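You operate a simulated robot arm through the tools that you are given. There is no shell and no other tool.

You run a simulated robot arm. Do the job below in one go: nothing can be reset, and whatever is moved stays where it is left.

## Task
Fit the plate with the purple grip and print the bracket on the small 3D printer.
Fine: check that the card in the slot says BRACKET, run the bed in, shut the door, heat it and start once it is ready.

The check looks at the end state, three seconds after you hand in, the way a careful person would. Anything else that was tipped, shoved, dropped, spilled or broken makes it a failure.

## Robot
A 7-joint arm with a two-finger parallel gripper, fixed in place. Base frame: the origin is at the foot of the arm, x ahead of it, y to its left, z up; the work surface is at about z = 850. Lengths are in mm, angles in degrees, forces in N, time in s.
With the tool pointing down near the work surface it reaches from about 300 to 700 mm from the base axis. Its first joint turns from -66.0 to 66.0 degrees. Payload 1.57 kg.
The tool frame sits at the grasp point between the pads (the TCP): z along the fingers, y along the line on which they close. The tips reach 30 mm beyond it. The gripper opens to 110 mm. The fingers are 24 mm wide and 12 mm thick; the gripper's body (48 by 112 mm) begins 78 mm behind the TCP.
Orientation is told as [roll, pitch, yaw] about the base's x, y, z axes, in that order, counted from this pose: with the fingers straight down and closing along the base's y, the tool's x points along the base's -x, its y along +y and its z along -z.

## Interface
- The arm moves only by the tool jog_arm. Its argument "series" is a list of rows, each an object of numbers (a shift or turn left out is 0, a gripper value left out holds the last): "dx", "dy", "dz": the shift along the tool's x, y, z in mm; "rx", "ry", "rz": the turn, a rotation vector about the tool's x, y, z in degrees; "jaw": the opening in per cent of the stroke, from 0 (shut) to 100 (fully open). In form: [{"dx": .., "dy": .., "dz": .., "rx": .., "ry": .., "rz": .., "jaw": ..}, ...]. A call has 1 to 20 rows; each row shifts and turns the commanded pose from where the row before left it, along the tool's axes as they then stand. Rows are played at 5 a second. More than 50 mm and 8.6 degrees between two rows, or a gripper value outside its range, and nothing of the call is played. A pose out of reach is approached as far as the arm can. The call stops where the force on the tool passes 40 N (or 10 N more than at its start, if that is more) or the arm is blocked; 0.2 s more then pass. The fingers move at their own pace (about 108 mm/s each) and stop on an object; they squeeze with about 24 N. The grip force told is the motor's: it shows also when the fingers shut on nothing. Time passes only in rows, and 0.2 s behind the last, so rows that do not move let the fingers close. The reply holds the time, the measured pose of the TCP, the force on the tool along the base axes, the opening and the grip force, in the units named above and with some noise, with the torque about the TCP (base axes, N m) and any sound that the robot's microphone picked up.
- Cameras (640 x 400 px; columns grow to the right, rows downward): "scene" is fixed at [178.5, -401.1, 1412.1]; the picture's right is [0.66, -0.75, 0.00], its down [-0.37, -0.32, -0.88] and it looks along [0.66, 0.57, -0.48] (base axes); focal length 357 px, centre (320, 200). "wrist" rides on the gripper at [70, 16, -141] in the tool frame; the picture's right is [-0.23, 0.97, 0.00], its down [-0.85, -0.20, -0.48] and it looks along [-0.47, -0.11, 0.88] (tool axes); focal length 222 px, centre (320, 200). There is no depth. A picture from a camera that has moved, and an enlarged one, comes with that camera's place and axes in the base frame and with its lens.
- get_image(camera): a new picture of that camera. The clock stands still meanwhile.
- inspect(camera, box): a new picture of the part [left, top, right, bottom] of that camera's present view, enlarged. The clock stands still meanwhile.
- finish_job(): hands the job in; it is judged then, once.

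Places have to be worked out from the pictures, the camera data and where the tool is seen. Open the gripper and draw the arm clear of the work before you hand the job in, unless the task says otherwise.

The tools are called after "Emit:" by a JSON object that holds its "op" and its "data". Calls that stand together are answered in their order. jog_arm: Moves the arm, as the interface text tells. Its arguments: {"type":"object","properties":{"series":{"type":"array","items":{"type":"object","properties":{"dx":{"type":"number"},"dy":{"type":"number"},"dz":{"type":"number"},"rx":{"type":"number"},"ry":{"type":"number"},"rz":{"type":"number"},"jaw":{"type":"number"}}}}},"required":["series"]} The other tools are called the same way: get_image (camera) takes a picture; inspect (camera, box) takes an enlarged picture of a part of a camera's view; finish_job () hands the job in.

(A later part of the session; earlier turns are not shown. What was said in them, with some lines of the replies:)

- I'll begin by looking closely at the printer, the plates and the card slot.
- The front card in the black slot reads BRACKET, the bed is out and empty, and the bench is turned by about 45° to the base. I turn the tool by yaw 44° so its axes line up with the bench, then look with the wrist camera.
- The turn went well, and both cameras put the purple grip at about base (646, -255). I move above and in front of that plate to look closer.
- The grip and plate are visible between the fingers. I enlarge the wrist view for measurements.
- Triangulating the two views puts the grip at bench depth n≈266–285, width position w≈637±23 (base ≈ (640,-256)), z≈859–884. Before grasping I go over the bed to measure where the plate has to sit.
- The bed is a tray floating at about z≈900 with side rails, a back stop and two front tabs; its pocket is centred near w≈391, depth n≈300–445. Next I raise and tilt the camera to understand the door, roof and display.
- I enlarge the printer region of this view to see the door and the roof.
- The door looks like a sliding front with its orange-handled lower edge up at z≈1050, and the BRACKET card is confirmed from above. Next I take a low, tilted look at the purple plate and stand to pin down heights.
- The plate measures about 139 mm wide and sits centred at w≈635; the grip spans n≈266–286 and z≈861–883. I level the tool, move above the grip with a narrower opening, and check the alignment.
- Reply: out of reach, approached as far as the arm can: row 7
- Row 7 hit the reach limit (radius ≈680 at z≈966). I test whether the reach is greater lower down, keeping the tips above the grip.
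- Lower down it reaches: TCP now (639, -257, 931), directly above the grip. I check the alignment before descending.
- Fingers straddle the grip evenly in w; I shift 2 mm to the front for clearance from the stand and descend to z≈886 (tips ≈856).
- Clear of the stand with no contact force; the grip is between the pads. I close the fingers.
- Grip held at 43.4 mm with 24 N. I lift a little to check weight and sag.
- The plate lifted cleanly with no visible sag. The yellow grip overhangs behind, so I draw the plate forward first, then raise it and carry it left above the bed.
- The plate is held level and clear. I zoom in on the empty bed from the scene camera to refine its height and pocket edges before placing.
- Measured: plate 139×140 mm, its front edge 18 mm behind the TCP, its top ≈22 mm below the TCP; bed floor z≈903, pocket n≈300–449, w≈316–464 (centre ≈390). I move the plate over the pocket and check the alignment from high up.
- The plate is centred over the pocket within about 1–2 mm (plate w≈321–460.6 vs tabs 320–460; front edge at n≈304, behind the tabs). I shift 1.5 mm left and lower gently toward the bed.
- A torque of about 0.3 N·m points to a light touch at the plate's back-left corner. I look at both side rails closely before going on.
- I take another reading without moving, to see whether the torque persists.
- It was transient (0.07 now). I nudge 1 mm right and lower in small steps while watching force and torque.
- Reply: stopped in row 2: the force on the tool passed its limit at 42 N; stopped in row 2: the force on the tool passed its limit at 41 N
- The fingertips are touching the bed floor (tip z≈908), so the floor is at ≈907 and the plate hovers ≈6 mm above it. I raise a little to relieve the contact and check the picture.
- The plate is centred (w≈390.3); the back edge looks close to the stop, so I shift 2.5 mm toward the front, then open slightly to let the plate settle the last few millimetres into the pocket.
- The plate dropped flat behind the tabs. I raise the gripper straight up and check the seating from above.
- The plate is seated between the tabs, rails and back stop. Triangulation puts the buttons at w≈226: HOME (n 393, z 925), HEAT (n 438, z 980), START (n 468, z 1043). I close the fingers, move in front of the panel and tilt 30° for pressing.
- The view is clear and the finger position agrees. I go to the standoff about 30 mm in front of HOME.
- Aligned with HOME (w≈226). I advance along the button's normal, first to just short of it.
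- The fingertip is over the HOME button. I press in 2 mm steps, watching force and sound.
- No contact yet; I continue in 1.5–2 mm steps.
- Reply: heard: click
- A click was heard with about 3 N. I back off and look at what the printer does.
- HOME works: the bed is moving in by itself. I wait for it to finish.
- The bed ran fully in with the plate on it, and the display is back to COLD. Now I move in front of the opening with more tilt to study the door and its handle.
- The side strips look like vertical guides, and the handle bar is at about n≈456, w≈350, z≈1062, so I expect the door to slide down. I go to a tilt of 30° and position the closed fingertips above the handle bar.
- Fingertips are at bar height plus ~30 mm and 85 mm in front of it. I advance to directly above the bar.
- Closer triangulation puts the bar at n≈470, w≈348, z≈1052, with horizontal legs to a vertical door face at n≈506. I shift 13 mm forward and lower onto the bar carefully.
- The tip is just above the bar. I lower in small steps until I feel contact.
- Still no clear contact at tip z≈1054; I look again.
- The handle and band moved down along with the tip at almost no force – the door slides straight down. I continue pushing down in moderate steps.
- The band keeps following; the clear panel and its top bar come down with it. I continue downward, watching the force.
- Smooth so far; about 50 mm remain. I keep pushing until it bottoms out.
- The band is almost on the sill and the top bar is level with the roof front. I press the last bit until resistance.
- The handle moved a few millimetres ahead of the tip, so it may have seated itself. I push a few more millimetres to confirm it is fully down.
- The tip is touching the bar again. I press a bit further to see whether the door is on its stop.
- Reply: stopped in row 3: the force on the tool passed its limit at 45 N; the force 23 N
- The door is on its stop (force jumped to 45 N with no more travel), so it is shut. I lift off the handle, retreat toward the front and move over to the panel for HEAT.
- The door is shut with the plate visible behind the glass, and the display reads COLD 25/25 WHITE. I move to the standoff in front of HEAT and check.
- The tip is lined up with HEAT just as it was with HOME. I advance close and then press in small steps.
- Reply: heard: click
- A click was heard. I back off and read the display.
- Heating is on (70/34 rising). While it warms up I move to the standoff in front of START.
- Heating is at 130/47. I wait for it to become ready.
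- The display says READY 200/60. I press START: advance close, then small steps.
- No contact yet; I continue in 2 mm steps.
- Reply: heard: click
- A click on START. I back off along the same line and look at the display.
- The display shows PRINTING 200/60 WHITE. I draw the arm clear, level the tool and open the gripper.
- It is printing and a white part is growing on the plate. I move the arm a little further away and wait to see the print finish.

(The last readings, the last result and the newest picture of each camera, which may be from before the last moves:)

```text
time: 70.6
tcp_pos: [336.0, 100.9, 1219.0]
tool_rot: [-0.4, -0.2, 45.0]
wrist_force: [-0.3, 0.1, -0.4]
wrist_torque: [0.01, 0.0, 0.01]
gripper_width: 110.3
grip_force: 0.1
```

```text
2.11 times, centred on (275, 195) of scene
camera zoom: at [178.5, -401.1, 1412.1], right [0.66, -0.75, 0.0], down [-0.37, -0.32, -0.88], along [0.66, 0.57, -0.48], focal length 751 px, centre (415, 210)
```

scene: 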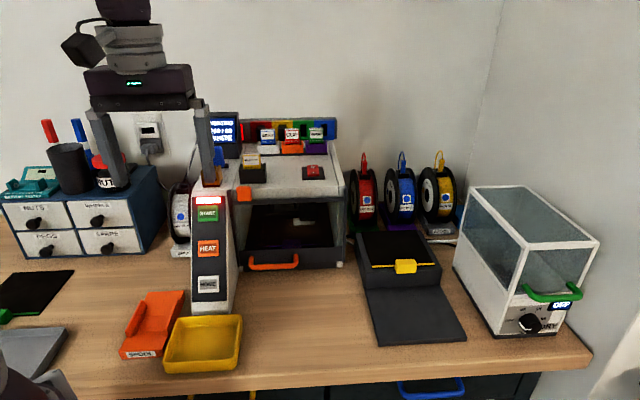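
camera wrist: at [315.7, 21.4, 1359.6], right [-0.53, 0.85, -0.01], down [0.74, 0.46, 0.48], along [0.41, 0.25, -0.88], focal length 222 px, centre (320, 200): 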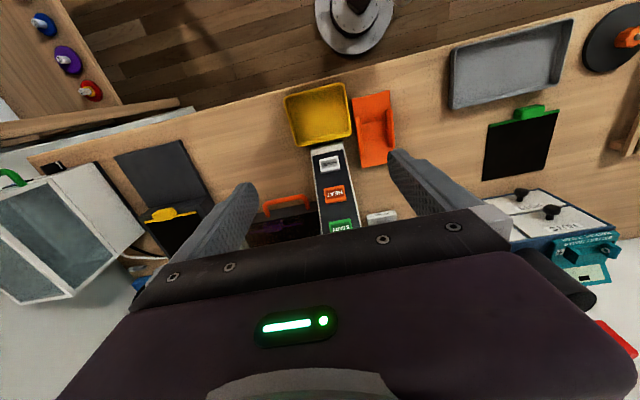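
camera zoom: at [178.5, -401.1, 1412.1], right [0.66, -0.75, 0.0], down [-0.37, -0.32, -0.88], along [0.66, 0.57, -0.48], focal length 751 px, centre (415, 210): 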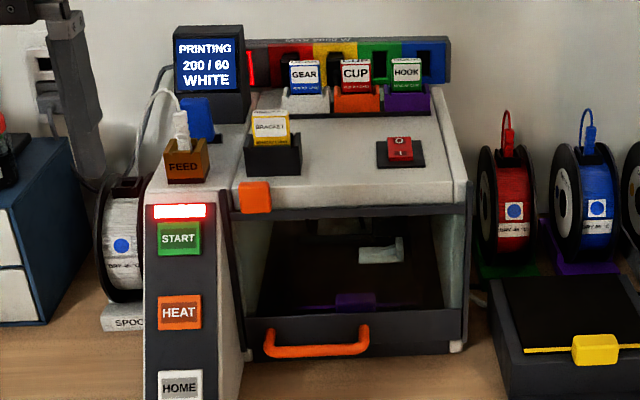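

The bracket is visibly building up on the plate. I wait longer for the printer to report that it is done.

Emit:
{"op": "jog_arm", "data": {"series": [{}, {}, {}, {}, {}, {}, {}, {}, {}, {}, {}, {}, {}, {}, {}, {}, {}, {}, {}, {}]}}

Emit:
{"op": "inspect", "data": {"camera": "scene", "box": [190, 100, 360, 290]}}

```text
time: 74.8
tcp_pos: [336.6, 101.1, 1219.6]
tool_rot: [-0.4, -0.2, 45.0]
wrist_force: [0.0, 0.1, -0.4]
wrist_torque: [0.0, -0.03, -0.03]
gripper_width: 110.1
grip_force: 0.0
```

```text
2.11 times, centred on (275, 195) of scene
camera zoom: at [178.5, -401.1, 1412.1], right [0.66, -0.75, 0.0], down [-0.37, -0.32, -0.88], along [0.66, 0.57, -0.48], focal length 751 px, centre (415, 210)
```

zoom: 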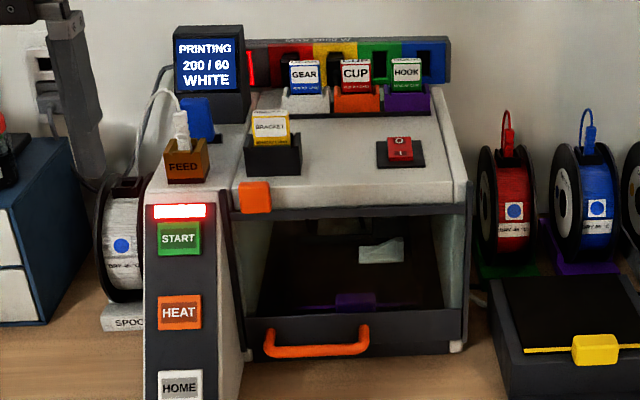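

Still printing normally. I wait some more.

Emit:
{"op": "jog_arm", "data": {"series": [{}, {}, {}, {}, {}, {}, {}, {}, {}, {}, {}, {}, {}, {}, {}, {}, {}, {}, {}, {}]}}

Emit:
{"op": "jog_arm", "data": {"series": [{}, {}, {}, {}, {}, {}, {}, {}, {}, {}, {}, {}, {}, {}, {}, {}, {}, {}, {}, {}]}}

Emit:
{"op": "inspect", "data": {"camera": "scene", "box": [190, 100, 360, 290]}}

```text
time: 79.0
tcp_pos: [335.2, 100.0, 1220.2]
tool_rot: [-0.4, -0.2, 45.0]
wrist_force: [-0.1, 0.1, 0.3]
wrist_torque: [0.0, 0.0, 0.03]
gripper_width: 109.8
grip_force: 0.1
```

```text
time: 83.2
tcp_pos: [336.8, 99.5, 1219.2]
tool_rot: [-0.3, -0.3, 45.0]
wrist_force: [-0.2, -0.1, -0.2]
wrist_torque: [0.0, -0.03, -0.01]
gripper_width: 110.0
grip_force: 0.0
```

```text
2.11 times, centred on (275, 195) of scene
camera zoom: at [178.5, -401.1, 1412.1], right [0.66, -0.75, 0.0], down [-0.37, -0.32, -0.88], along [0.66, 0.57, -0.48], focal length 751 px, centre (415, 210)
```

zoom: 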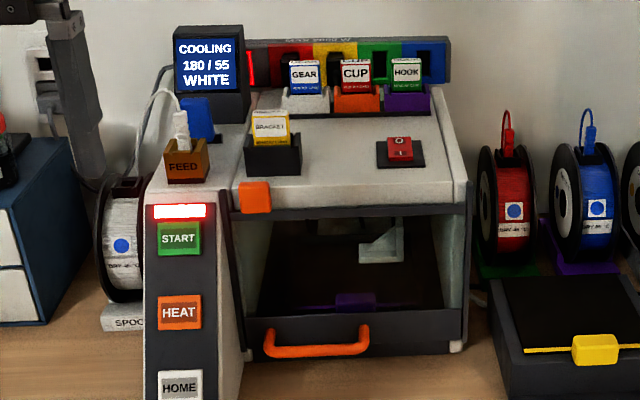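

The print is finished: the display shows COOLING 180/55 and an L-shaped white bracket stands on the plate. I take a last overall look before handing in.

Emit:
{"op": "get_image", "data": {"camera": "scene"}}

Emit:
{"op": "inspect", "data": {"camera": "scene", "box": [230, 185, 350, 275]}}

```text
taken
```

scene: 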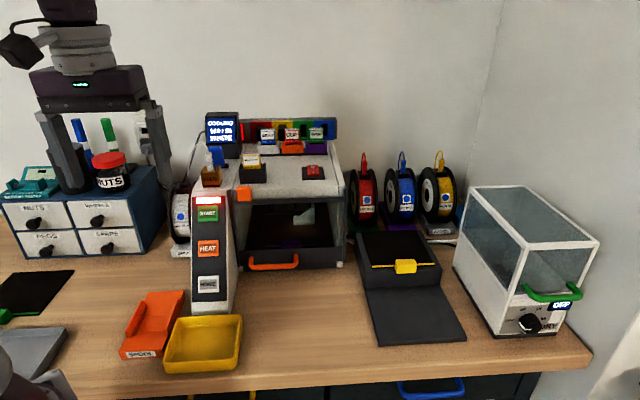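

```text
4.44 times, centred on (290, 230) of scene
camera zoom: at [178.5, -401.1, 1412.1], right [0.66, -0.75, 0.0], down [-0.37, -0.32, -0.88], along [0.66, 0.57, -0.48], focal length 1586 px, centre (453, 67)
```

zoom: 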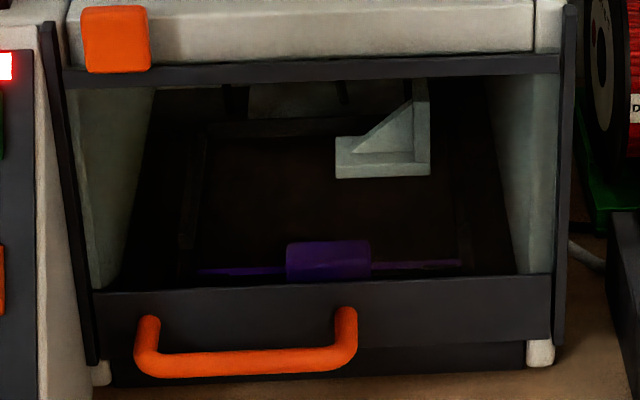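

The bracket stands on the purple-grip plate behind the shut door. Nothing else has moved, the gripper is open and the arm is clear, so I hand in the job.

Emit:
{"op": "finish_job", "data": {}}

```text
The job is handed in.
```

The bracket is printed. It stands on the purple-grip plate inside the printer, with the door shut. The display had gone from PRINTING to COOLING (180/55) when I handed the job in.

- **Card:** the card in the slot reads BRACKET. I checked it from two camera angles and did not touch it.
- **Plate:** it sits flat on the bed between the front tabs, side rails and back stop. The fingertips reached the bed before the plate did, so it dropped the last 6 mm or so into place.
- **Bed:** pressing HOME ran it in on its own.
- **Door:** I pushed it down by the handle until it reached its stop.
- **Heating and start:** I pressed HEAT, waited for READY at 200/60, then pressed START.

In the last pictures nothing else had moved. The gripper is open and the arm is clear of the printer.
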